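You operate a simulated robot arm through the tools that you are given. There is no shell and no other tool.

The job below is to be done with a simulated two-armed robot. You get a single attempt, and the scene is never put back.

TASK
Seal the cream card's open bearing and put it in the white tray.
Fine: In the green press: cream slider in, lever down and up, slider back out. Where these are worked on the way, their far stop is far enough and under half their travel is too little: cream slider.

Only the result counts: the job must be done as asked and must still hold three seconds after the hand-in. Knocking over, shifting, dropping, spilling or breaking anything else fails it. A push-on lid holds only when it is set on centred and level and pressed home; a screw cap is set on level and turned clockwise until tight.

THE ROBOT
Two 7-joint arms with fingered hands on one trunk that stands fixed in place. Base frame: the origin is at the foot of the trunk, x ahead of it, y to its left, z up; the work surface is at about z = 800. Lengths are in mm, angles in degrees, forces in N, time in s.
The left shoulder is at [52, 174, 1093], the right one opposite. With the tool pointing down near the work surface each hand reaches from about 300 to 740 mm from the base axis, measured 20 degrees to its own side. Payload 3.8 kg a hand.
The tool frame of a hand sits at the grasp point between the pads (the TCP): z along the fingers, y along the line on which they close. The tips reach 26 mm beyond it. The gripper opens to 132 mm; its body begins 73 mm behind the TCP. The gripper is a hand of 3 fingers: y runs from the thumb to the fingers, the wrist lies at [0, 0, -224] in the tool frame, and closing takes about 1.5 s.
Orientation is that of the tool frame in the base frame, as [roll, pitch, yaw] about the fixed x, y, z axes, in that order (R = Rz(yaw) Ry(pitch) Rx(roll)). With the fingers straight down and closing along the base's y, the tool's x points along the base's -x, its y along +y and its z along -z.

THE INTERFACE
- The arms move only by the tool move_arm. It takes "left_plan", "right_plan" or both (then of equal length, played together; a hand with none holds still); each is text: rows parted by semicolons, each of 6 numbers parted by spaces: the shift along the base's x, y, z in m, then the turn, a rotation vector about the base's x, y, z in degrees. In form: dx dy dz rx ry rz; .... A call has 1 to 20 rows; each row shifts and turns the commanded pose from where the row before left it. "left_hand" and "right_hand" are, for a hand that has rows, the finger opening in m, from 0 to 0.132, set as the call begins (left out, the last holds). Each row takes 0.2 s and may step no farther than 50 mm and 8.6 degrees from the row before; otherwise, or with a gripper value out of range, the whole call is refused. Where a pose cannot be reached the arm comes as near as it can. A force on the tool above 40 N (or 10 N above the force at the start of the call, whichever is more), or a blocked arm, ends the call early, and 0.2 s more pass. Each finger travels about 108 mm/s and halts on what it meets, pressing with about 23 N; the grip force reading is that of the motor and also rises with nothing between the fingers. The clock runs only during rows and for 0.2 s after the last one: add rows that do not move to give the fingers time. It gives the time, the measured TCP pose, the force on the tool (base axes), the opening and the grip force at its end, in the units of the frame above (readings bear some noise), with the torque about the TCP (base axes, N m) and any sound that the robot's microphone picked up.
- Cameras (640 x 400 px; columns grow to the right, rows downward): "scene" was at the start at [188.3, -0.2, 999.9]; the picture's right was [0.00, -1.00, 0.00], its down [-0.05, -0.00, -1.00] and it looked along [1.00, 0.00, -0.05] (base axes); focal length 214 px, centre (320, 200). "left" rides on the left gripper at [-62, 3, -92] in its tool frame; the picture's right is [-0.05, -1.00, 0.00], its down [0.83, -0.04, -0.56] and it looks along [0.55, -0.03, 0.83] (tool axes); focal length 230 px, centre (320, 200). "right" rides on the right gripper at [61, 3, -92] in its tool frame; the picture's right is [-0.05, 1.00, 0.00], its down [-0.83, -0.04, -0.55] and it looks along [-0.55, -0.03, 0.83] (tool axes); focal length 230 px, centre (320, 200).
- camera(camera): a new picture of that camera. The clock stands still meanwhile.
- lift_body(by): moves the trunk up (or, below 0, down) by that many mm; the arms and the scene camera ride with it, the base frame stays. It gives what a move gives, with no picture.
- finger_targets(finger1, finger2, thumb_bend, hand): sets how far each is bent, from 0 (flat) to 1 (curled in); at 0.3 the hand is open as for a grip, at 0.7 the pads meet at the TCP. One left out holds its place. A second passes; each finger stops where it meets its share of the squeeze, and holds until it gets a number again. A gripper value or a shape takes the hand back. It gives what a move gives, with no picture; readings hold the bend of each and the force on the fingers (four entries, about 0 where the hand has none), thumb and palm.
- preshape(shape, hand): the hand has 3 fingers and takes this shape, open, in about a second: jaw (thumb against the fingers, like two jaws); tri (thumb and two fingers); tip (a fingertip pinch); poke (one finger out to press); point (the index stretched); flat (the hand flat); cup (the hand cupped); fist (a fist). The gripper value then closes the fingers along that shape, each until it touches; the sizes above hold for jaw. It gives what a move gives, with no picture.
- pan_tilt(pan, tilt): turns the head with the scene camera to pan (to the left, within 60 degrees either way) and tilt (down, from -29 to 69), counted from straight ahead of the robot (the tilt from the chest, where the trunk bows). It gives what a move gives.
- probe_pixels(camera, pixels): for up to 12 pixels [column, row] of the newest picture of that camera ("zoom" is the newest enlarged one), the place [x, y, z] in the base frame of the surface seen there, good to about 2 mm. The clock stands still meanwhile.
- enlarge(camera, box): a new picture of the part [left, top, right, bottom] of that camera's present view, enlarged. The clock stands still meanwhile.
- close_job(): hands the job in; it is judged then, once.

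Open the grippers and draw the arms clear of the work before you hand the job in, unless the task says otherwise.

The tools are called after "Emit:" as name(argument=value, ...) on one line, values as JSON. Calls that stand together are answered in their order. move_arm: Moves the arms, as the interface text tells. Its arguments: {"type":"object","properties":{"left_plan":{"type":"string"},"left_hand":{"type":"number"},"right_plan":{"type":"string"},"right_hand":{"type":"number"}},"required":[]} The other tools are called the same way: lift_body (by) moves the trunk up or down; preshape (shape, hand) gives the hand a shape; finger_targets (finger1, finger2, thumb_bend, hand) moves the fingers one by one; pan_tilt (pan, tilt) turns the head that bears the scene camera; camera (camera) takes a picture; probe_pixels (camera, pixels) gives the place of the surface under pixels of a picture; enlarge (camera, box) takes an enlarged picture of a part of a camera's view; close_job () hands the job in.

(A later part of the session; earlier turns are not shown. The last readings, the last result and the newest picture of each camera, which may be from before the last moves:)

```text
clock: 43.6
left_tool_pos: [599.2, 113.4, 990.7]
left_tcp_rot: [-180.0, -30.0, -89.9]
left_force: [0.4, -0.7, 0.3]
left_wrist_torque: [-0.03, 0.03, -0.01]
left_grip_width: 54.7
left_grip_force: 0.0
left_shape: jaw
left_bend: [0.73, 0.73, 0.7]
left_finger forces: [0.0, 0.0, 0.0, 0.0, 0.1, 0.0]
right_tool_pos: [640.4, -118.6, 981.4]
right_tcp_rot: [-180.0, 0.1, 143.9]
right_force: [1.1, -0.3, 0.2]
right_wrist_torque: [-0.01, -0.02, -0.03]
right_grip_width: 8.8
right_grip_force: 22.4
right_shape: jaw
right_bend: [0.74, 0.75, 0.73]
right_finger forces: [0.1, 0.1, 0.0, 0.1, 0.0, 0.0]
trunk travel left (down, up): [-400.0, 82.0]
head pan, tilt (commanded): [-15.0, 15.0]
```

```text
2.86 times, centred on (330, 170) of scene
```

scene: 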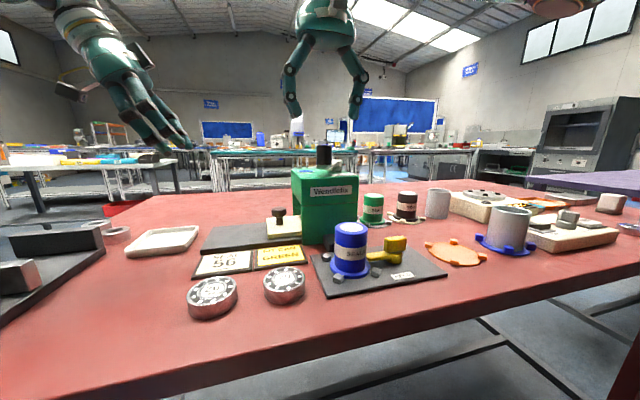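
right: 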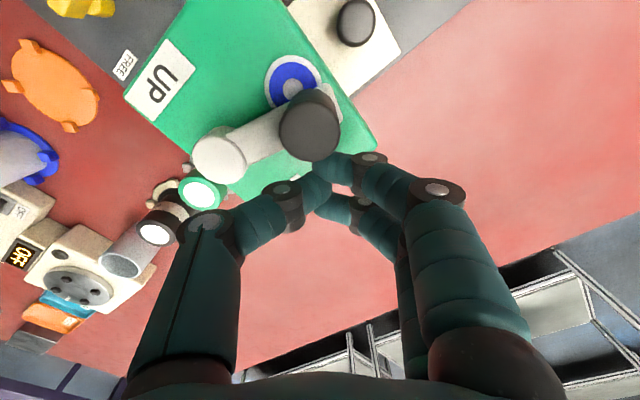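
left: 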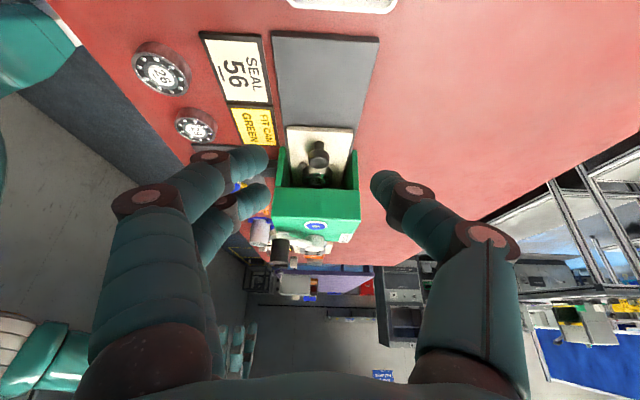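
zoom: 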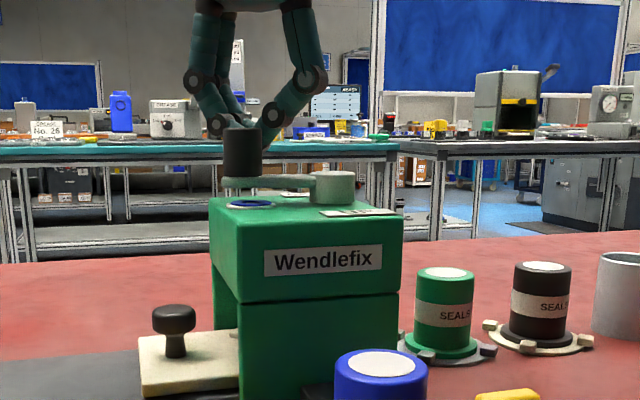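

The lever stands at about 75° (knob at (614,-104)); the friction grip was too weak for the pressing load. I lift the right hand, close the fingers, and place them behind the knob to push with the finger sides.

Emit:
move_arm(right_plan="0 0 0.015 0 0 0; 0 0 0.02 0 0 0; 0 0 0.015 0 0 0; -0.019 0.0087 0 0 0 0; -0.019 0.0087 0 0 0 0; -0.0186 0.0088 0 0 0 0; 0 0 0 0 0 0; 0 0 0 0 0 0", right_hand=0.0)

Emit:
camera(camera="right")

Emit:
enlarge(camera="scene", box=[260, 60, 400, 220])

```text
clock: 45.4
left_tool_pos: [597.1, 113.0, 992.2]
left_tcp_rot: [-179.9, -30.0, -90.1]
left_force: [-0.6, -0.6, 0.3]
left_wrist_torque: [0.0, 0.02, 0.0]
left_grip_width: 54.6
left_grip_force: 0.0
left_shape: jaw
left_bend: [0.73, 0.73, 0.7]
left_finger forces: [0.0, 0.0, 0.0, 0.0, 0.0, 0.1]
right_tool_pos: [582.2, -92.7, 1032.1]
right_tcp_rot: [179.9, 0.2, 144.0]
right_force: [0.5, -0.4, 0.0]
right_wrist_torque: [0.0, -0.04, -0.02]
right_grip_width: 8.6
right_grip_force: 22.6
right_shape: jaw
right_bend: [0.74, 0.75, 0.73]
right_finger forces: [0.0, 0.1, 0.0, 0.0, 0.1, 0.0]
right hand out of reach, approached as far as the arm can: row 5
trunk travel left (down, up): [-400.0, 82.0]
head pan, tilt (commanded): [-15.0, 15.0]
```

```text
taken
```

right: 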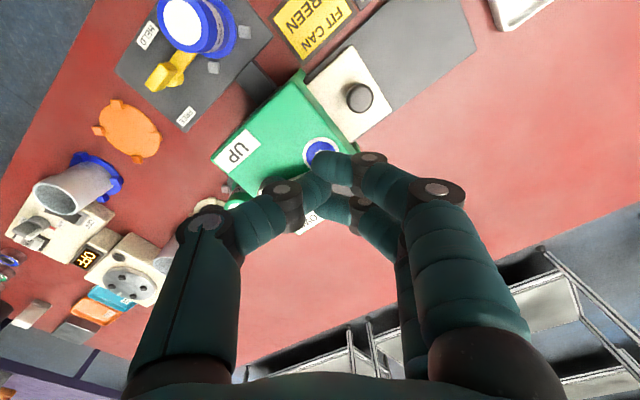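

```text
2.50 times, centred on (330, 140) of scene
```

zoom: 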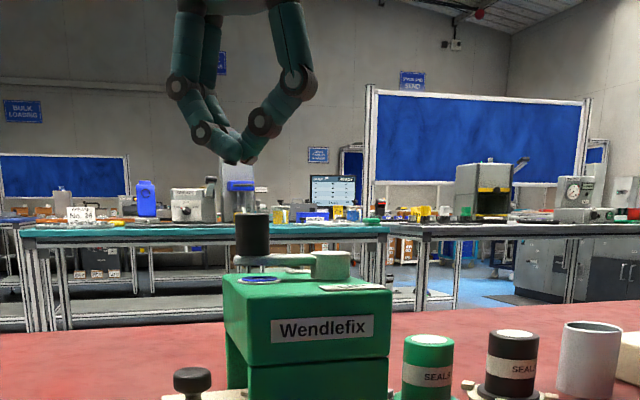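

The hand is above and behind the knob. I back off 8 mm for clearance and lower so the tips reach z≈955.

Emit:
move_arm(right_plan="-0.0065 0.0047 0 0 0 0; 0 0 -0.017 0 0 0; 0 0 -0.017 0 0 0; 0 0 -0.016 0 0 0; 0 0 0 0 0 0")

Emit:
camera(camera="right")

Emit:
enlarge(camera="scene", box=[280, 110, 380, 190])

```text
clock: 46.6
left_tool_pos: [597.5, 111.9, 991.0]
left_tcp_rot: [-179.8, -30.2, -90.1]
left_force: [0.1, 0.3, -0.3]
left_wrist_torque: [0.02, 0.04, 0.01]
left_grip_width: 54.5
left_grip_force: 0.1
left_shape: jaw
left_bend: [0.73, 0.73, 0.7]
left_finger forces: [0.0, 0.0, 0.1, 0.0, 0.0, 0.0]
right_tool_pos: [577.4, -88.4, 980.5]
right_tcp_rot: [-179.9, 0.1, 144.0]
right_force: [-0.4, 0.2, -0.4]
right_wrist_torque: [0.02, 0.01, -0.03]
right_grip_width: 9.0
right_grip_force: 22.6
right_shape: jaw
right_bend: [0.74, 0.75, 0.73]
right_finger forces: [0.0, 0.0, 0.0, 0.0, 0.0, 0.1]
trunk travel left (down, up): [-400.0, 82.0]
head pan, tilt (commanded): [-15.0, 15.0]
```

```text
taken
```

right: 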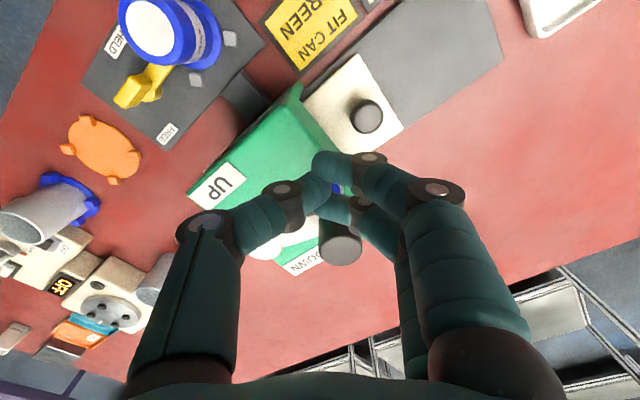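

```text
5.00 times, centred on (330, 150) of scene
```

zoom: 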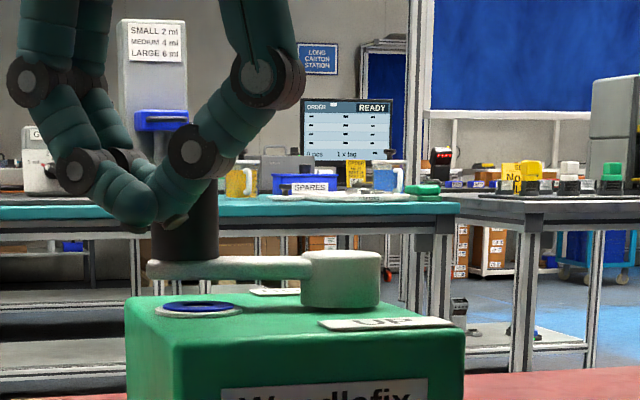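

The knob is straight ahead of the leading finger at (340,245). I lower 5 mm more, close the 8 mm gap and start pushing along the arc.

Emit:
move_arm(right_plan="0 0 -0.005 0 0 0; 0.004 -0.0028 0 0 0 0; 0.0025 -0.0019 0 0 0 0; 0.0052 -0.0017 0 0 0 0; 0.005 -0.002 0 0 0 0; 0.0049 -0.0025 0 0 0 0; 0 0 0 0 0 0")

Emit:
camera(camera="right")

Emit:
enlarge(camera="scene", box=[280, 110, 380, 190])

```text
clock: 48.1
left_tool_pos: [596.8, 111.0, 991.8]
left_tcp_rot: [-179.9, -30.0, -90.0]
left_force: [1.3, 0.9, -0.1]
left_wrist_torque: [0.0, 0.04, -0.02]
left_grip_width: 54.5
left_grip_force: 0.0
left_shape: jaw
left_bend: [0.73, 0.73, 0.7]
left_finger forces: [0.0, 0.0, 0.0, 0.0, 0.0, 0.0]
right_tool_pos: [587.9, -93.2, 976.0]
right_tcp_rot: [-179.7, -1.4, 144.7]
right_force: [-19.7, 7.9, 4.1]
right_wrist_torque: [0.07, 0.1, 0.07]
right_grip_width: 8.8
right_grip_force: 23.2
right_shape: jaw
right_bend: [0.74, 0.76, 0.73]
right_finger forces: [0.1, 28.2, 0.0, 0.0, 0.0, 0.1]
trunk travel left (down, up): [-400.0, 82.0]
head pan, tilt (commanded): [-15.0, 15.0]
stopped in row 7 (right hand): the force on the tool passed its limit at 41 N (the readings are from after the stop); the commanded pose is now the measured one
```

```text
taken
```

right: 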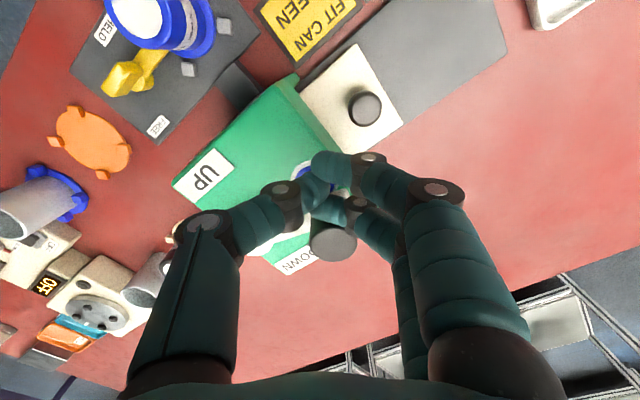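

```text
5.00 times, centred on (330, 150) of scene
```

zoom: 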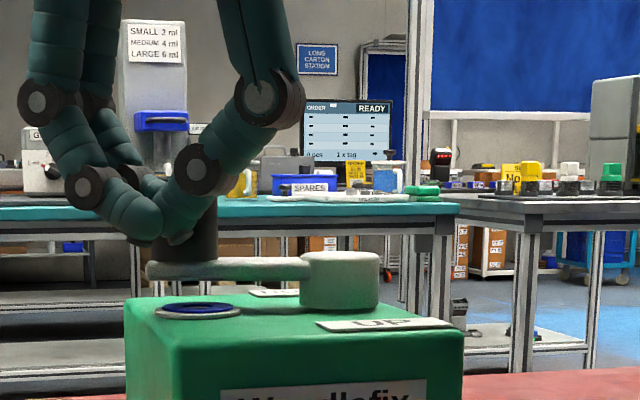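

The push stopped at 41 N. I probe the lever knob again to see whether it moved at all, which tells whether this is the DOWN stop.

Emit:
enlarge(camera="right", box=[240, 180, 420, 300])

Emit:
probe_pixels(camera="right", pixels=[[333, 240], [318, 243], [348, 243], [333, 253], [333, 228], [345, 230]])

Emit:
camera(camera="left")

```text
3.33 times, centred on (330, 240) of right
```

zoom: 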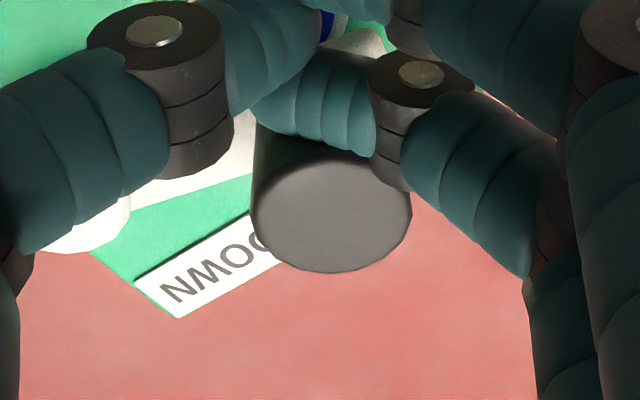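

```text
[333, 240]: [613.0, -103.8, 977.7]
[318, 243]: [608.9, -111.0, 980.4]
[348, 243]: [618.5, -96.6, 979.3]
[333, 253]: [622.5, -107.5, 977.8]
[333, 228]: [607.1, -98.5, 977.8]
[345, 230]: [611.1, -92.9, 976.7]
```

```text
taken
```

left: 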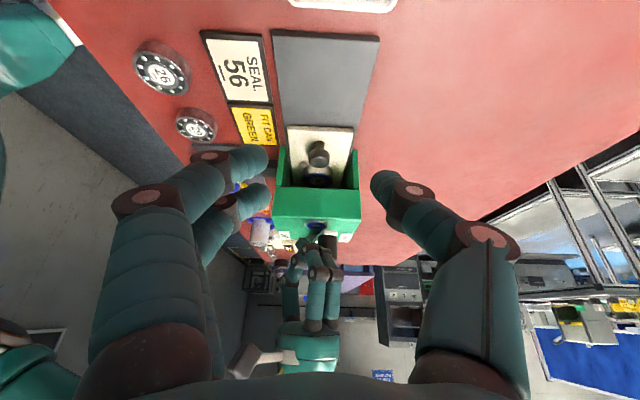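

Knob still at (613.5,-104) under 41 N: this is the hard DOWN stop (about 69° of swing). I back off, lift, open and re-centre over the knob to bring the lever back up.

Emit:
move_arm(right_plan="-0.006 0.0043 0 0 0 0; 0 0 0.02 0 0 0; 0 0 0.02 0 0 0; 0 0 0.015 0 0 4; 0.011 -0.005 0 0 0 4; 0.011 -0.005 0 0 0 4; 0.0102 -0.0049 0 0 0 4; 0 0 0 0 0 4; 0 0 0 0 0 0", right_hand=0.075)

Emit:
camera(camera="right")

```text
clock: 50.1
left_tool_pos: [597.0, 113.0, 991.5]
left_tcp_rot: [180.0, -30.0, -90.0]
left_force: [0.0, -0.2, -0.2]
left_wrist_torque: [-0.01, -0.02, 0.03]
left_grip_width: 54.6
left_grip_force: 0.1
left_shape: jaw
left_bend: [0.73, 0.73, 0.7]
left_finger forces: [0.0, 0.0, 0.0, 0.1, 0.1, 0.1]
right_tool_pos: [620.0, -104.7, 1028.7]
right_tcp_rot: [-179.7, -0.9, 164.5]
right_force: [0.2, 0.6, 0.8]
right_wrist_torque: [-0.01, -0.02, -0.02]
right_grip_width: 74.2
right_grip_force: 0.1
right_shape: jaw
right_bend: [0.72, 0.72, 0.7]
right_finger forces: [0.0, 0.0, 0.0, 0.0, 0.0, 0.1]
trunk travel left (down, up): [-400.0, 82.0]
head pan, tilt (commanded): [-15.0, 15.0]
```

```text
taken
```

right: 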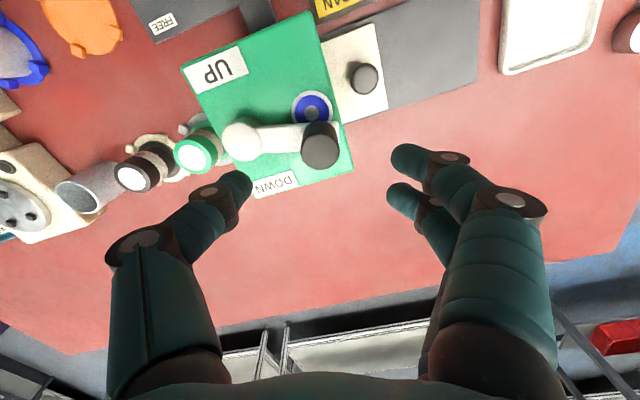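

The lever now points across toward +y with its knob at (320,145). I zoom and probe the knob and pivot for exact placing.

Emit:
enlarge(camera="right", box=[180, 60, 380, 220])

Emit:
probe_pixels(camera="right", pixels=[[321, 146], [304, 147], [337, 146], [321, 132], [321, 162], [241, 140], [227, 140], [256, 140], [241, 153], [276, 183]])

```text
2.50 times, centred on (280, 140) of right
```

zoom: 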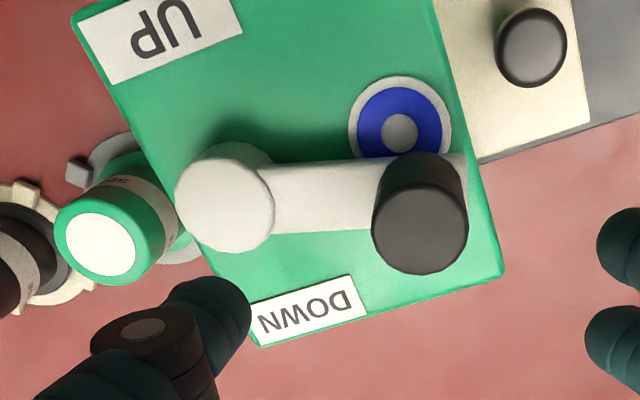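

```text
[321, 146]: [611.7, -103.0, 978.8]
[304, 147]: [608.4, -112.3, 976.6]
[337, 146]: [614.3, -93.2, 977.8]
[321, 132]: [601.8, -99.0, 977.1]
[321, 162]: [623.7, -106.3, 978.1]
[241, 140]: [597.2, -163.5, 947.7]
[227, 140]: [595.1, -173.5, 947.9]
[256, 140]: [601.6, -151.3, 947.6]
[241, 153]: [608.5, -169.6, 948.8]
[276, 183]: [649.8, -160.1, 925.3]
```

Knob centre (615,-104), lever turned ~69° from UP. I lower around it, close, and then bring it back along the arc.

Emit:
move_arm(right_plan="-0.005 0.0006 -0.016 0 0 0; 0 0 -0.016 0 0 0; 0 0 -0.016 0 0 0; 0 0 0 0 0 0")

Emit:
move_arm(right_plan="0 0 0 0 0 0; 0 0 0 0 0 0; 0 0 0 0 0 0; 0 0 0 0 0 0; 0 0 0 0 0 0; 0 0 0 0 0 0; 0 0 0 0 0 0", right_hand=0.01)

Emit:
camera(camera="right")

```text
clock: 51.1
left_tool_pos: [597.5, 112.2, 991.3]
left_tcp_rot: [180.0, -30.0, -90.0]
left_force: [0.0, 0.2, -0.1]
left_wrist_torque: [-0.01, -0.01, 0.01]
left_grip_width: 54.3
left_grip_force: 0.1
left_shape: jaw
left_bend: [0.73, 0.73, 0.7]
left_finger forces: [0.0, 0.0, 0.1, 0.0, 0.0, 0.0]
right_tool_pos: [613.3, -104.3, 981.2]
right_tcp_rot: [-179.7, -0.9, 164.4]
right_force: [1.2, -0.8, 0.9]
right_wrist_torque: [-0.02, 0.0, -0.02]
right_grip_width: 74.1
right_grip_force: 0.2
right_shape: jaw
right_bend: [0.72, 0.72, 0.7]
right_finger forces: [0.0, 0.1, 0.0, 0.1, 0.0, 0.1]
trunk travel left (down, up): [-400.0, 82.0]
head pan, tilt (commanded): [-15.0, 15.0]
```

```text
clock: 52.7
left_tool_pos: [598.6, 112.1, 991.1]
left_tcp_rot: [-180.0, -30.0, -90.0]
left_force: [0.6, 0.1, -0.3]
left_wrist_torque: [0.04, -0.02, 0.0]
left_grip_width: 54.8
left_grip_force: 0.0
left_shape: jaw
left_bend: [0.73, 0.73, 0.7]
left_finger forces: [0.0, 0.1, 0.0, 0.0, 0.1, 0.1]
right_tool_pos: [615.2, -105.0, 981.7]
right_tcp_rot: [-179.7, -0.8, 164.4]
right_force: [-0.8, -1.6, -2.8]
right_wrist_torque: [-0.03, 0.01, 0.01]
right_grip_width: 16.0
right_grip_force: 23.3
right_shape: jaw
right_bend: [0.72, 0.72, 0.7]
right_finger forces: [10.2, 10.1, 0.0, 0.0, 20.9, 0.0]
trunk travel left (down, up): [-400.0, 82.0]
head pan, tilt (commanded): [-15.0, 15.0]
```

```text
taken
```

right: 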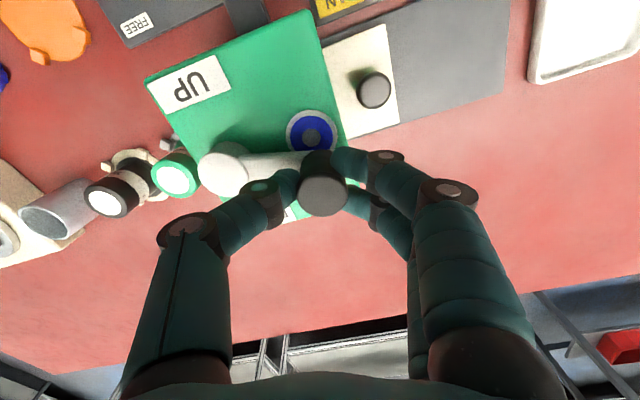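

Firm grip (10.2/10.1/20.9 N). I swing the lever back along the arc toward UP.

Emit:
move_arm(right_plan="-0.0085 0.0018 0 0 0 2; -0.0087 0.0006 0 0 0 2; -0.0087 -0.0006 0 0 0 2; -0.0085 -0.0018 0 0 0 2; -0.0081 -0.003 0 0 0 2; -0.0077 -0.0041 0 0 0 2; -0.007 -0.0051 0 0 0 2; 0 0 0 0 0 0")

Emit:
camera(camera="right")

```text
clock: 54.5
left_tool_pos: [597.7, 113.0, 991.9]
left_tcp_rot: [-179.9, -30.1, -90.0]
left_force: [-0.1, -0.1, 0.5]
left_wrist_torque: [-0.03, 0.0, 0.0]
left_grip_width: 54.7
left_grip_force: 0.1
left_shape: jaw
left_bend: [0.73, 0.73, 0.7]
left_finger forces: [0.0, 0.0, 0.1, 0.0, 0.0, 0.0]
right_tool_pos: [557.0, -115.3, 982.1]
right_tcp_rot: [-179.7, -0.9, 178.5]
right_force: [0.1, 2.9, 2.0]
right_wrist_torque: [0.21, -0.04, 0.1]
right_grip_width: 13.5
right_grip_force: 22.8
right_shape: jaw
right_bend: [0.75, 0.72, 0.71]
right_finger forces: [0.8, 16.9, 0.1, 0.1, 12.7, 0.0]
trunk travel left (down, up): [-400.0, 82.0]
head pan, tilt (commanded): [-15.0, 15.0]
```

```text
taken
```

right: 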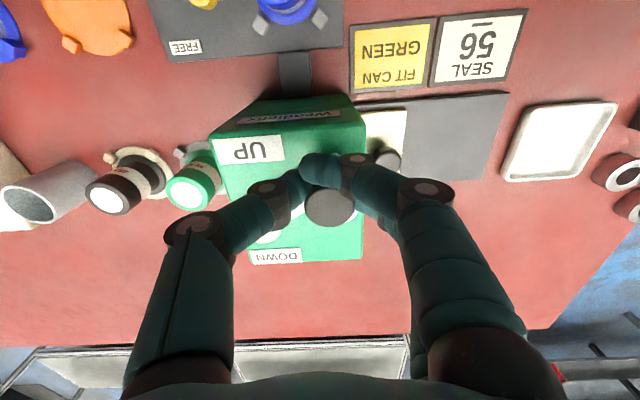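

The knob is starting to slip behind the fingers (finger loads 0.8/16.9). I stop, open, and probe where the knob is to re-grip it.

Emit:
move_arm(right_plan="0 0 0 0 0 0; 0 0 0 0 0 0; 0 0 0 0 0 0; 0 0 0 0 0 0", right_hand=0.075)

Emit:
camera(camera="right")

Emit:
probe_pixels(camera="right", pixels=[[330, 207], [316, 207], [345, 207], [330, 195], [330, 220], [330, 185]])

Emit:
enlarge(camera="right", box=[240, 120, 420, 260])

```text
clock: 55.5
left_tool_pos: [598.2, 111.7, 991.8]
left_tcp_rot: [179.9, -30.1, -89.9]
left_force: [-0.1, -0.1, 0.0]
left_wrist_torque: [0.0, -0.01, -0.02]
left_grip_width: 54.5
left_grip_force: 0.1
left_shape: jaw
left_bend: [0.73, 0.73, 0.7]
left_finger forces: [0.0, 0.0, 0.0, 0.1, 0.0, 0.0]
right_tool_pos: [556.6, -116.3, 982.0]
right_tcp_rot: [-179.6, -0.9, 178.5]
right_force: [0.2, 0.1, 0.6]
right_wrist_torque: [0.0, 0.0, 0.04]
right_grip_width: 74.6
right_grip_force: 0.0
right_shape: jaw
right_bend: [0.72, 0.72, 0.7]
right_finger forces: [0.0, 0.0, 0.0, 0.1, 0.0, 0.1]
trunk travel left (down, up): [-400.0, 82.0]
head pan, tilt (commanded): [-15.0, 15.0]
```

```text
taken
```

right: 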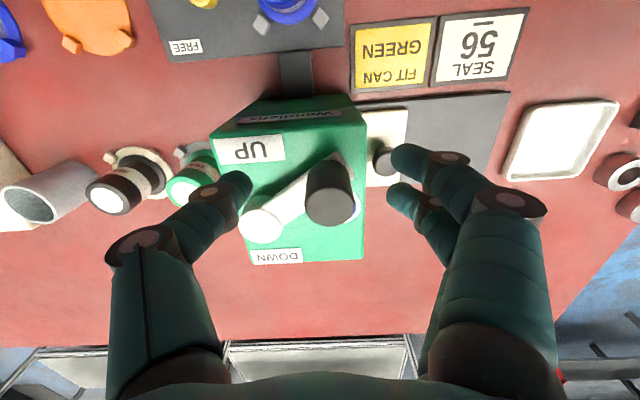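

```text
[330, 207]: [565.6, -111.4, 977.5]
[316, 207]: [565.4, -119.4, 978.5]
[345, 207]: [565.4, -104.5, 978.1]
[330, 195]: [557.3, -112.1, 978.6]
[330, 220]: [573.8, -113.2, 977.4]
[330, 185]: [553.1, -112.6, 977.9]
```

```text
2.86 times, centred on (330, 190) of right
```

zoom: 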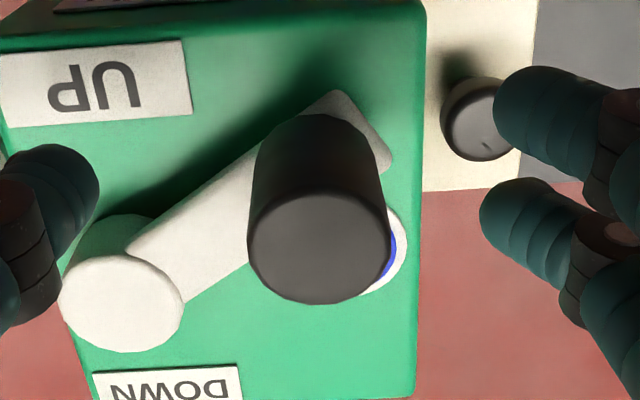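

The lever is now at about 122°; knob at (564.8,-111.6). I centre the open hand on it while turning it +32° so the fingers close along the lever arm, then grip.

Emit:
move_arm(right_plan="0.004 0.0024 0 0 0 8; 0.0042 0.0023 0 0 0 8; 0 0 0 0 0 8; 0 0 0 0 0 8; 0 0 0 0 0 0")

Emit:
camera(camera="right")

```text
clock: 56.7
left_tool_pos: [599.1, 112.9, 992.1]
left_tcp_rot: [-179.9, -29.8, -90.1]
left_force: [-0.6, -0.2, 0.8]
left_wrist_torque: [0.01, 0.0, 0.01]
left_grip_width: 54.4
left_grip_force: 0.1
left_shape: jaw
left_bend: [0.73, 0.73, 0.7]
left_finger forces: [0.0, 0.1, 0.1, 0.0, 0.1, 0.0]
right_tool_pos: [566.2, -112.2, 981.4]
right_tcp_rot: [-179.6, -0.9, -149.6]
right_force: [0.2, -0.4, -0.7]
right_wrist_torque: [-0.01, 0.02, 0.0]
right_grip_width: 74.7
right_grip_force: 0.0
right_shape: jaw
right_bend: [0.72, 0.72, 0.7]
right_finger forces: [0.1, 0.1, 0.0, 0.0, 0.0, 0.0]
trunk travel left (down, up): [-400.0, 82.0]
head pan, tilt (commanded): [-15.0, 15.0]
```

```text
taken
```

right: 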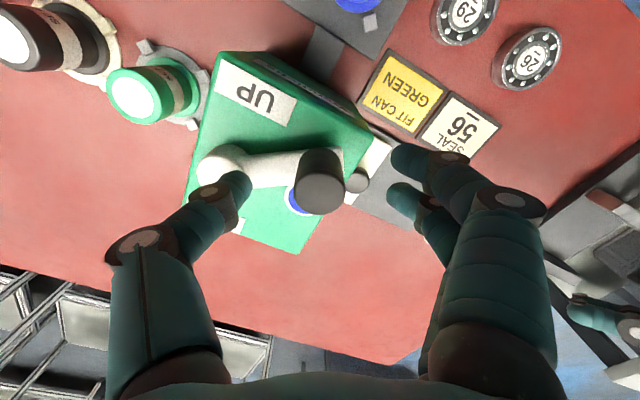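

The knob is centred at (319,193) between the fingers, aligned with the lever arm. I close and swing the remaining ~21° to the UP stop, turning the hand with the lever.

Emit:
move_arm(right_plan="0 0 0 0 0 0; 0 0 0 0 0 0; 0 0 0 0 0 0; 0 0 0 0 0 0; 0 0 0 0 0 0; 0 0 0 0 0 0; -0.0034 -0.0023 0 0 0 4; -0.0034 -0.0025 0 0 0 4; -0.0032 -0.0029 0 0 0 4; -0.0031 -0.0031 0 0 0 4; -0.0038 -0.0046 0 0 0 5; 0 0 0 0 0 0", right_hand=0.01)

Emit:
camera(camera="right")

```text
clock: 59.3
left_tool_pos: [598.9, 111.4, 991.6]
left_tcp_rot: [-179.9, -30.0, -90.0]
left_force: [0.1, 0.0, -0.3]
left_wrist_torque: [0.0, 0.03, 0.04]
left_grip_width: 54.5
left_grip_force: 0.0
left_shape: jaw
left_bend: [0.73, 0.73, 0.7]
left_finger forces: [0.0, 0.1, 0.1, 0.0, 0.1, 0.0]
right_tool_pos: [549.0, -128.0, 981.1]
right_tcp_rot: [-179.7, -0.9, -128.6]
right_force: [7.0, -4.4, 0.4]
right_wrist_torque: [-0.1, -0.23, 0.0]
right_grip_width: 15.1
right_grip_force: 23.4
right_shape: jaw
right_bend: [0.72, 0.72, 0.7]
right_finger forces: [9.1, 9.7, 0.0, 0.0, 26.9, 0.1]
trunk travel left (down, up): [-400.0, 82.0]
head pan, tilt (commanded): [-15.0, 15.0]
```

```text
taken
```

right: 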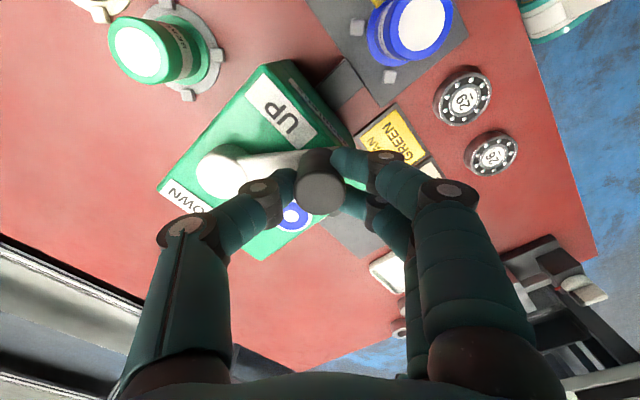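

The lever is back at about its starting angle. I nudge a little further to make sure it is against the UP stop.

Emit:
move_arm(right_plan="-0.0012 -0.0018 0 0 0 2; -0.0011 -0.0018 0 0 0 2; 0 0 0 0 0 0")

Emit:
move_arm(right_plan="0 0 0 0 0 0; 0 0 0 0 0 0; 0 0 0 0 0 0; 0 0 0 0 0 0; 0 0 0 0 0 0", right_hand=0.075)

Emit:
camera(camera="right")

Emit:
enlarge(camera="right", box=[160, 80, 360, 260])

```text
clock: 60.1
left_tool_pos: [598.8, 112.5, 990.6]
left_tcp_rot: [179.9, -30.1, -90.0]
left_force: [0.2, -0.2, 0.8]
left_wrist_torque: [0.04, 0.02, 0.0]
left_grip_width: 54.6
left_grip_force: 0.0
left_shape: jaw
left_bend: [0.73, 0.73, 0.7]
left_finger forces: [0.0, 0.1, 0.1, 0.1, 0.0, 0.1]
right_tool_pos: [548.0, -128.5, 980.9]
right_tcp_rot: [-179.7, -0.9, -124.5]
right_force: [16.7, 9.0, 0.9]
right_wrist_torque: [0.13, -0.32, -0.18]
right_grip_width: 15.2
right_grip_force: 23.1
right_shape: jaw
right_bend: [0.72, 0.72, 0.7]
right_finger forces: [7.2, 16.7, 0.0, 0.0, 27.2, 0.0]
trunk travel left (down, up): [-400.0, 82.0]
head pan, tilt (commanded): [-15.0, 15.0]
```

```text
clock: 61.3
left_tool_pos: [598.0, 111.6, 991.1]
left_tcp_rot: [-179.9, -30.0, -90.0]
left_force: [-0.4, -0.2, -0.3]
left_wrist_torque: [-0.02, 0.0, -0.01]
left_grip_width: 54.2
left_grip_force: 0.0
left_shape: jaw
left_bend: [0.73, 0.73, 0.7]
left_finger forces: [0.0, 0.0, 0.0, 0.1, 0.1, 0.1]
right_tool_pos: [547.0, -131.5, 981.6]
right_tcp_rot: [-179.8, -0.9, -124.5]
right_force: [0.3, -0.3, -0.4]
right_wrist_torque: [-0.02, -0.01, -0.02]
right_grip_width: 74.6
right_grip_force: 0.1
right_shape: jaw
right_bend: [0.72, 0.72, 0.7]
right_finger forces: [0.0, 0.1, 0.1, 0.1, 0.0, 0.0]
trunk travel left (down, up): [-400.0, 82.0]
head pan, tilt (commanded): [-15.0, 15.0]
```

```text
taken
```

right: 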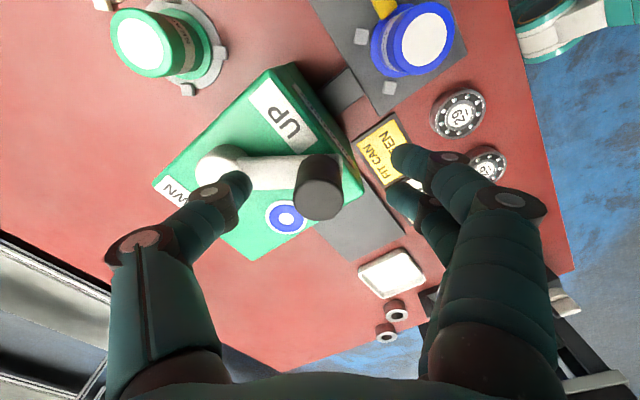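

```text
2.22 times, centred on (260, 170) of right
```

zoom: 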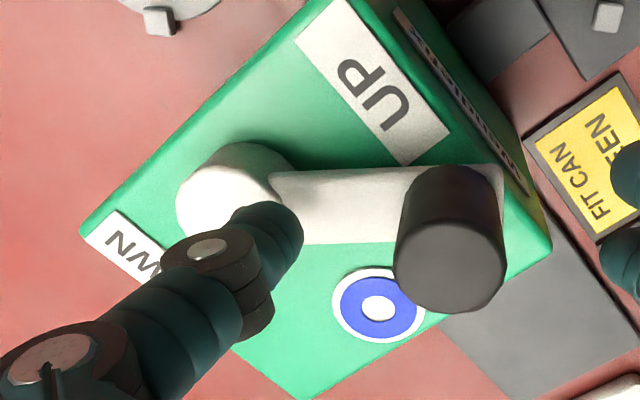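

Force rose to 19 N without motion, so the lever is at the UP stop, and the hand is now open. I lift the right hand clear and withdraw it to the right, unwinding its turn.

Emit:
move_arm(right_plan="0 0 0.015 0 0 0; 0 0 0.025 0 0 0; 0 0 0.03 0 0 0; 0 0 0.03 0 0 0; -0.01 -0.02 0.005 0 0 -8; -0.01 -0.02 0 0 0 -8; -0.01 -0.02 0 0 0 -8; -0.01 -0.02 0 0 0 -8; -0.01 -0.02 0 0 0 -8; -0.01 -0.02 0 0 0 -8; -0.01 -0.02 0 0 0 -7; 0 0 0 0 0 0")

Emit:
pan_tilt(pan=0, tilt=30)

Emit:
camera(camera="scene")

Emit:
camera(camera="right")

```text
clock: 63.9
left_tool_pos: [599.3, 111.2, 991.6]
left_tcp_rot: [-180.0, -30.1, -90.0]
left_force: [-0.2, -0.1, 0.1]
left_wrist_torque: [0.02, 0.02, -0.01]
left_grip_width: 54.5
left_grip_force: 0.0
left_shape: jaw
left_bend: [0.73, 0.73, 0.7]
left_finger forces: [0.1, 0.1, 0.0, 0.0, 0.1, 0.1]
right_tool_pos: [476.8, -270.0, 1086.8]
right_tcp_rot: [-179.7, -0.8, -179.8]
right_force: [-0.2, 0.1, 0.4]
right_wrist_torque: [0.02, 0.04, 0.0]
right_grip_width: 74.2
right_grip_force: 0.1
right_shape: jaw
right_bend: [0.72, 0.72, 0.7]
right_finger forces: [0.0, 0.0, 0.0, 0.1, 0.1, 0.0]
trunk travel left (down, up): [-400.0, 82.0]
head pan, tilt (commanded): [-15.0, 15.0]
```

```text
clock: 64.6
left_tool_pos: [598.1, 112.5, 990.3]
left_tcp_rot: [-179.9, -30.0, -90.0]
left_force: [0.4, -0.6, 0.1]
left_wrist_torque: [0.0, 0.0, 0.0]
left_grip_width: 54.6
left_grip_force: 0.2
left_shape: jaw
left_bend: [0.73, 0.73, 0.7]
left_finger forces: [0.0, 0.0, 0.0, 0.1, 0.0, 0.1]
right_tool_pos: [477.2, -270.9, 1086.1]
right_tcp_rot: [-179.7, -1.0, -179.6]
right_force: [0.2, 0.2, -0.1]
right_wrist_torque: [0.02, 0.01, 0.02]
right_grip_width: 74.4
right_grip_force: 0.0
right_shape: jaw
right_bend: [0.72, 0.72, 0.7]
right_finger forces: [0.0, 0.0, 0.1, 0.0, 0.0, 0.0]
trunk travel left (down, up): [-400.0, 82.0]
head pan, tilt (commanded): [0.0, 30.0]
```

```text
taken
```

scene: 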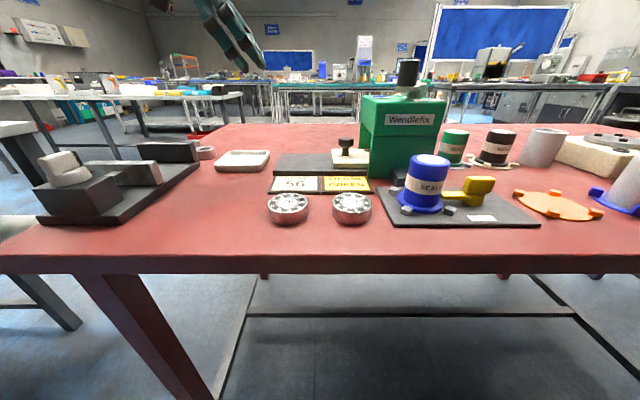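

```text
taken
```

right: 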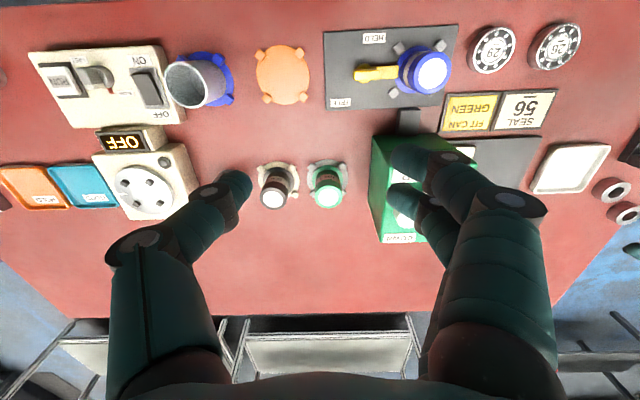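

The lever is up, and everything else is in place. I bring the left hand back down its earlier path to straddle the slider knob, stopping just before the end for a check.

Emit:
move_arm(left_plan="0 -0.04 -0.01 0 0 0; 0 -0.04 -0.01 0 0 0; 0 -0.03 -0.03 0 0 0; 0 -0.02 -0.03 0 0 0; 0 -0.015 -0.026 0 0 0; 0 0 0 0 0 0")

Emit:
camera(camera="left")

Emit:
enlarge(camera="scene", box=[300, 80, 420, 180])

```text
clock: 66.0
left_tool_pos: [597.2, -33.5, 885.2]
left_tcp_rot: [-179.8, -30.0, -90.0]
left_force: [0.2, -0.6, -0.5]
left_wrist_torque: [0.01, -0.01, -0.03]
left_grip_width: 54.4
left_grip_force: 0.0
left_shape: jaw
left_bend: [0.73, 0.73, 0.7]
left_finger forces: [0.0, 0.0, 0.0, 0.0, 0.0, 0.0]
right_tool_pos: [478.1, -271.9, 1085.4]
right_tcp_rot: [-179.6, -0.9, -179.6]
right_force: [-0.8, 0.1, -0.6]
right_wrist_torque: [-0.01, 0.02, 0.0]
right_grip_width: 74.5
right_grip_force: 0.1
right_shape: jaw
right_bend: [0.72, 0.72, 0.7]
right_finger forces: [0.0, 0.0, 0.0, 0.0, 0.0, 0.0]
trunk travel left (down, up): [-400.0, 82.0]
head pan, tilt (commanded): [0.0, 30.0]
```

```text
taken
```

left: 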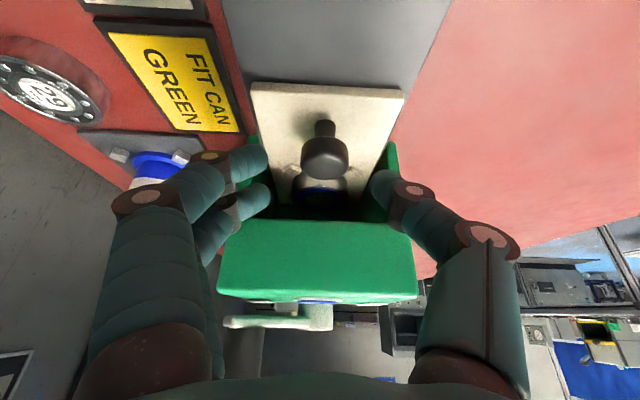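

```text
4.00 times, centred on (360, 130) of scene
```

zoom: 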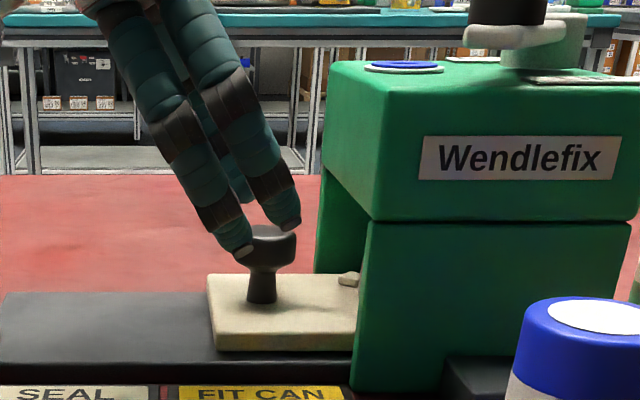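

A bluish face now shows on the bearing at (325,188). I complete the descent, close on the knob and check the grip.

Emit:
move_arm(left_plan="0 -0.01 -0.0173 0 0 0; 0 -0.005 -0.0087 0 0 0; 0 0 0 0 0 0")

Emit:
move_arm(left_plan="0 0 0 0 0 0; 0 0 0 0 0 0; 0 0 0 0 0 0; 0 0 0 0 0 0; 0 0 0 0 0 0; 0 0 0 0 0 0", left_hand=0.01)

Emit:
camera(camera="left")

```text
clock: 66.8
left_tool_pos: [596.3, -47.6, 859.0]
left_tcp_rot: [-179.9, -30.0, -90.0]
left_force: [0.2, 0.1, 0.1]
left_wrist_torque: [-0.01, 0.01, -0.03]
left_grip_width: 54.7
left_grip_force: 0.1
left_shape: jaw
left_bend: [0.73, 0.73, 0.7]
left_finger forces: [0.0, 0.0, 0.0, 0.0, 0.0, 0.0]
right_tool_pos: [476.6, -271.1, 1086.3]
right_tcp_rot: [-179.7, -0.8, -179.6]
right_force: [0.5, 0.7, -0.2]
right_wrist_torque: [0.02, -0.03, 0.01]
right_grip_width: 74.5
right_grip_force: 0.0
right_shape: jaw
right_bend: [0.72, 0.72, 0.7]
right_finger forces: [0.1, 0.1, 0.1, 0.1, 0.0, 0.1]
trunk travel left (down, up): [-400.0, 82.0]
head pan, tilt (commanded): [0.0, 30.0]
```

```text
clock: 68.2
left_tool_pos: [598.7, -48.1, 860.3]
left_tcp_rot: [-180.0, -30.1, -90.1]
left_force: [7.5, -1.9, -4.6]
left_wrist_torque: [0.0, -0.14, 0.0]
left_grip_width: 14.6
left_grip_force: 22.9
left_shape: jaw
left_bend: [0.72, 0.71, 0.7]
left_finger forces: [9.4, 7.2, 0.0, 0.1, 21.7, 0.0]
right_tool_pos: [477.9, -270.6, 1086.6]
right_tcp_rot: [-179.8, -1.0, -179.6]
right_force: [0.1, 0.0, -0.2]
right_wrist_torque: [-0.03, 0.0, 0.01]
right_grip_width: 74.7
right_grip_force: 0.0
right_shape: jaw
right_bend: [0.72, 0.72, 0.7]
right_finger forces: [0.1, 0.0, 0.1, 0.1, 0.0, 0.0]
trunk travel left (down, up): [-400.0, 82.0]
head pan, tilt (commanded): [0.0, 30.0]
```

```text
taken
```

left: 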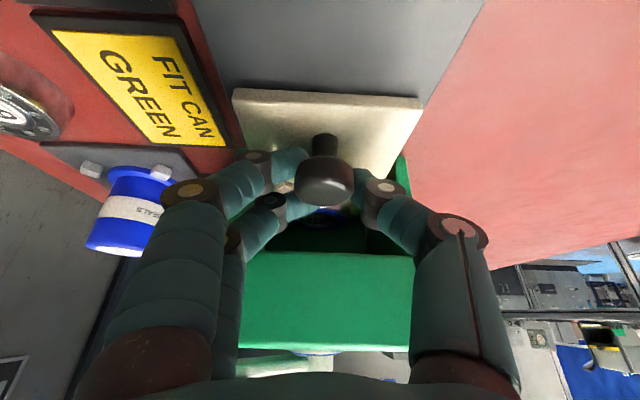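

The knob is gripped (9.4/7.2/21.7 N). I pull the slider back out in 8 mm steps, 88 mm first.

Emit:
move_arm(left_plan="0 0.003 0 0 0 0; 0 0.005 0 0 0 0; 0 0.008 0 0 0 0; 0 0.008 0 0 0 0; 0 0.008 0 0 0 0; 0 0.008 0 0 0 0; 0 0.008 0 0 0 0; 0 0.008 0 0 0 0; 0 0.008 0 0 0 0; 0 0.008 0 0 0 0; 0 0.008 0 0 0 0; 0 0.008 0 0 0 0; 0 0 0 0 0 0")

Emit:
camera(camera="left")

Emit:
enlarge(camera="scene", box=[240, 70, 440, 190])

```text
clock: 71.0
left_tool_pos: [599.4, 40.0, 858.5]
left_tcp_rot: [180.0, -30.0, -90.0]
left_force: [5.2, 0.3, -5.3]
left_wrist_torque: [0.04, -0.13, 0.02]
left_grip_width: 14.3
left_grip_force: 23.3
left_shape: jaw
left_bend: [0.72, 0.71, 0.7]
left_finger forces: [10.8, 7.3, 0.0, 0.0, 20.4, 0.0]
right_tool_pos: [478.5, -270.1, 1086.2]
right_tcp_rot: [-179.7, -1.0, -179.6]
right_force: [-0.7, 0.4, 0.5]
right_wrist_torque: [-0.04, 0.0, -0.03]
right_grip_width: 74.4
right_grip_force: 0.1
right_shape: jaw
right_bend: [0.72, 0.72, 0.7]
right_finger forces: [0.0, 0.0, 0.0, 0.0, 0.0, 0.1]
trunk travel left (down, up): [-400.0, 82.0]
head pan, tilt (commanded): [0.0, 30.0]
```

```text
taken
```

left: 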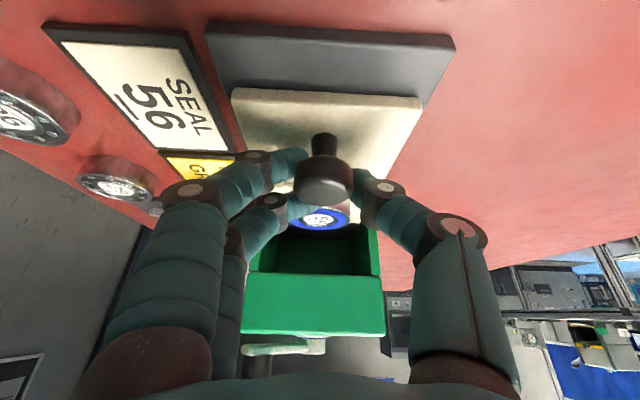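

```text
3.20 times, centred on (340, 130) of scene
```

zoom: 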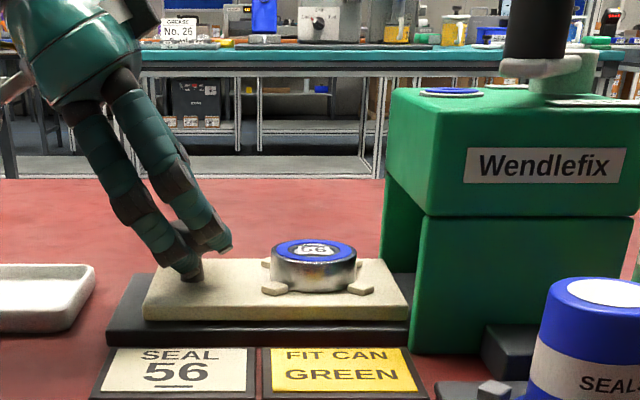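

The bearing now carries a blue seal ring with 56 still visible: sealed. I pull the last ~12 mm to the outer stop.

Emit:
move_arm(left_plan="0 0.004 0 0 0 0; 0 0.004 0 0 0 0; 0 0.003 0 0 0 0; 0 0.001 0 0 0 0; 0 0 0 0 0 0")

Emit:
camera(camera="left")

Emit:
enlarge(camera="scene", box=[240, 70, 440, 190])

```text
clock: 72.2
left_tool_pos: [598.3, 50.6, 859.9]
left_tcp_rot: [180.0, -30.1, -90.0]
left_force: [6.5, -5.1, -3.0]
left_wrist_torque: [-0.01, -0.14, -0.01]
left_grip_width: 14.6
left_grip_force: 23.1
left_shape: jaw
left_bend: [0.72, 0.71, 0.7]
left_finger forces: [9.9, 8.7, 0.1, 0.1, 21.8, 0.0]
right_tool_pos: [478.9, -271.3, 1085.4]
right_tcp_rot: [-179.7, -1.0, -179.6]
right_force: [0.1, 1.0, 0.3]
right_wrist_torque: [-0.02, -0.03, 0.0]
right_grip_width: 74.1
right_grip_force: 0.1
right_shape: jaw
right_bend: [0.72, 0.72, 0.7]
right_finger forces: [0.0, 0.0, 0.0, 0.0, 0.0, 0.1]
trunk travel left (down, up): [-400.0, 82.0]
head pan, tilt (commanded): [0.0, 30.0]
```

```text
taken
```

left: 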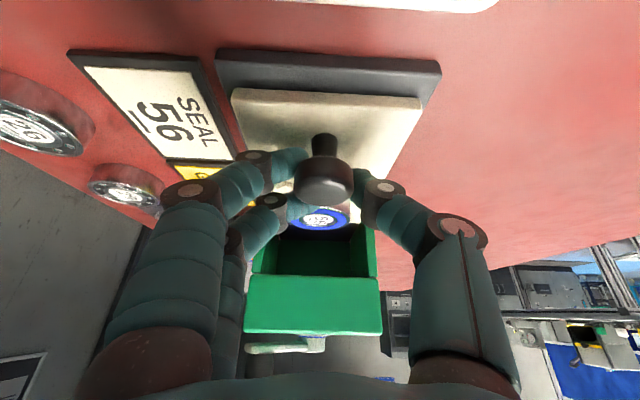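

```text
3.20 times, centred on (340, 130) of scene
```

zoom: 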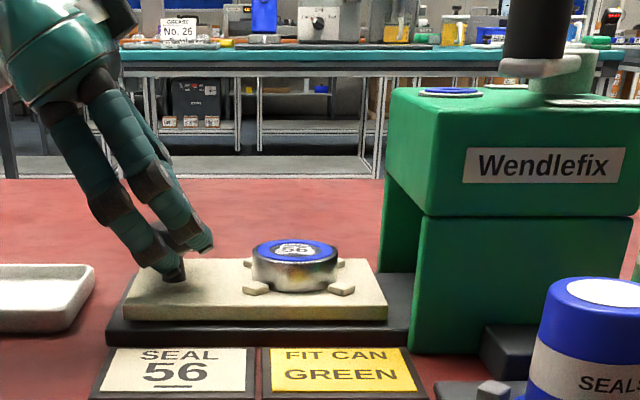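

The slider is back at its start (plate edge matches the first view). I release the knob, retract along the hand's axis, level the hand and move above the nest.

Emit:
move_arm(left_plan="0 0 0 0 0 0; 0 0 0 0 0 0; 0 0 0 0 0 0; 0 0 0 0 0 0; 0 0.005 0.0087 0 0 0; 0 0.01 0.0173 0 0 0; 0 0.01 0.0173 0 0 0; 0 0 0.03 0 0 0; 0 0 0.0165 0 0 0; 0.0007 -0.0251 0 7.5 0 0; 0.0007 -0.0251 0 7.5 0 0; 0.0007 -0.0251 0 7.5 0 0; 0.0007 -0.0251 0 7.5 0 0; 0 0 0 0 0 0", left_hand=0.06)

Emit:
camera(camera="left")

Emit:
enlarge(camera="scene", box=[260, 80, 400, 180])

```text
clock: 75.2
left_tool_pos: [601.0, -24.2, 951.5]
left_tcp_rot: [-179.9, 0.1, -90.0]
left_force: [-0.3, -0.3, 0.8]
left_wrist_torque: [-0.03, 0.03, 0.02]
left_grip_width: 59.5
left_grip_force: 0.2
left_shape: jaw
left_bend: [0.73, 0.73, 0.7]
left_finger forces: [0.1, 0.0, 0.1, 0.0, 0.2, 0.0]
right_tool_pos: [475.4, -269.2, 1086.7]
right_tcp_rot: [-179.7, -1.0, -179.6]
right_force: [0.5, 0.0, 0.4]
right_wrist_torque: [0.01, 0.02, 0.02]
right_grip_width: 74.3
right_grip_force: 0.1
right_shape: jaw
right_bend: [0.72, 0.72, 0.7]
right_finger forces: [0.0, 0.1, 0.0, 0.0, 0.0, 0.1]
trunk travel left (down, up): [-400.0, 82.0]
head pan, tilt (commanded): [0.0, 30.0]
```

```text
taken
```

left: 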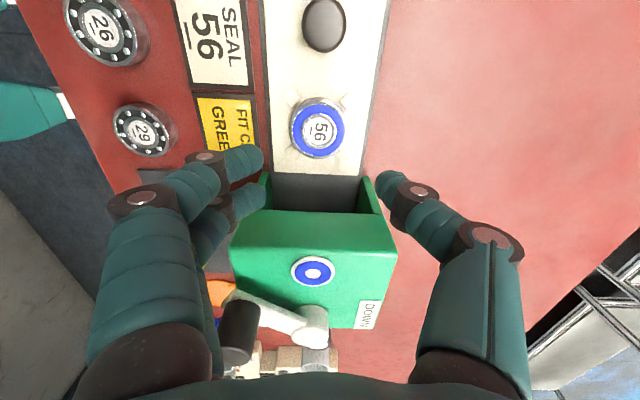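

```text
4.00 times, centred on (330, 130) of scene
```

zoom: 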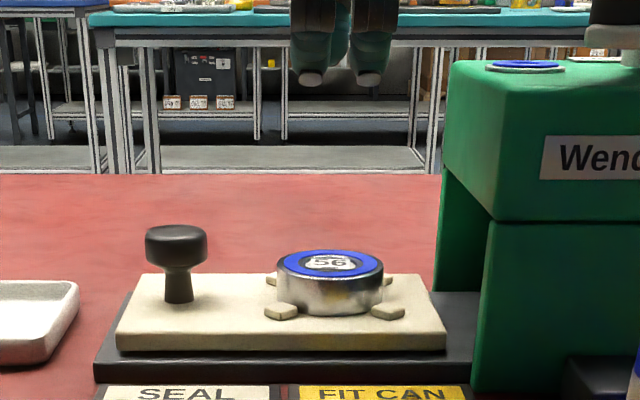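

The sealed bearing lies in its nest at (317,128). I probe its rim to centre the hand before lowering.

Emit:
enlarge(camera="left", box=[260, 80, 380, 180])

Emit:
probe_pixels(camera="left", pixels=[[317, 127], [293, 127], [342, 127], [317, 104], [317, 151], [295, 118], [340, 140]])

```text
4.00 times, centred on (320, 130) of left
```

zoom: 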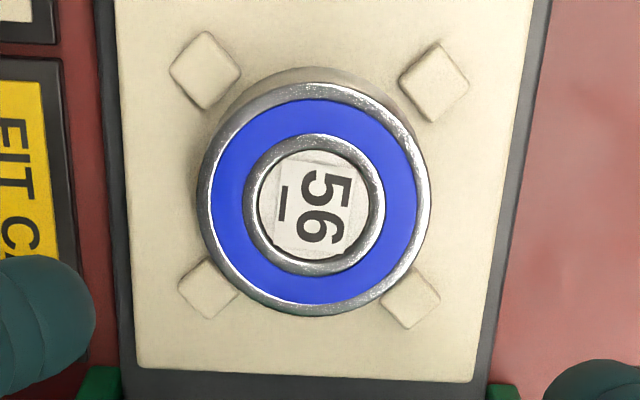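

```text
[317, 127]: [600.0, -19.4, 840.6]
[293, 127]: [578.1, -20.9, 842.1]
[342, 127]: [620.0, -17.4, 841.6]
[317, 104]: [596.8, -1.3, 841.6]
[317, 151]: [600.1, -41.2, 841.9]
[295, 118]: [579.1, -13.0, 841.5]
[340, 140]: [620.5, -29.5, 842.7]
```

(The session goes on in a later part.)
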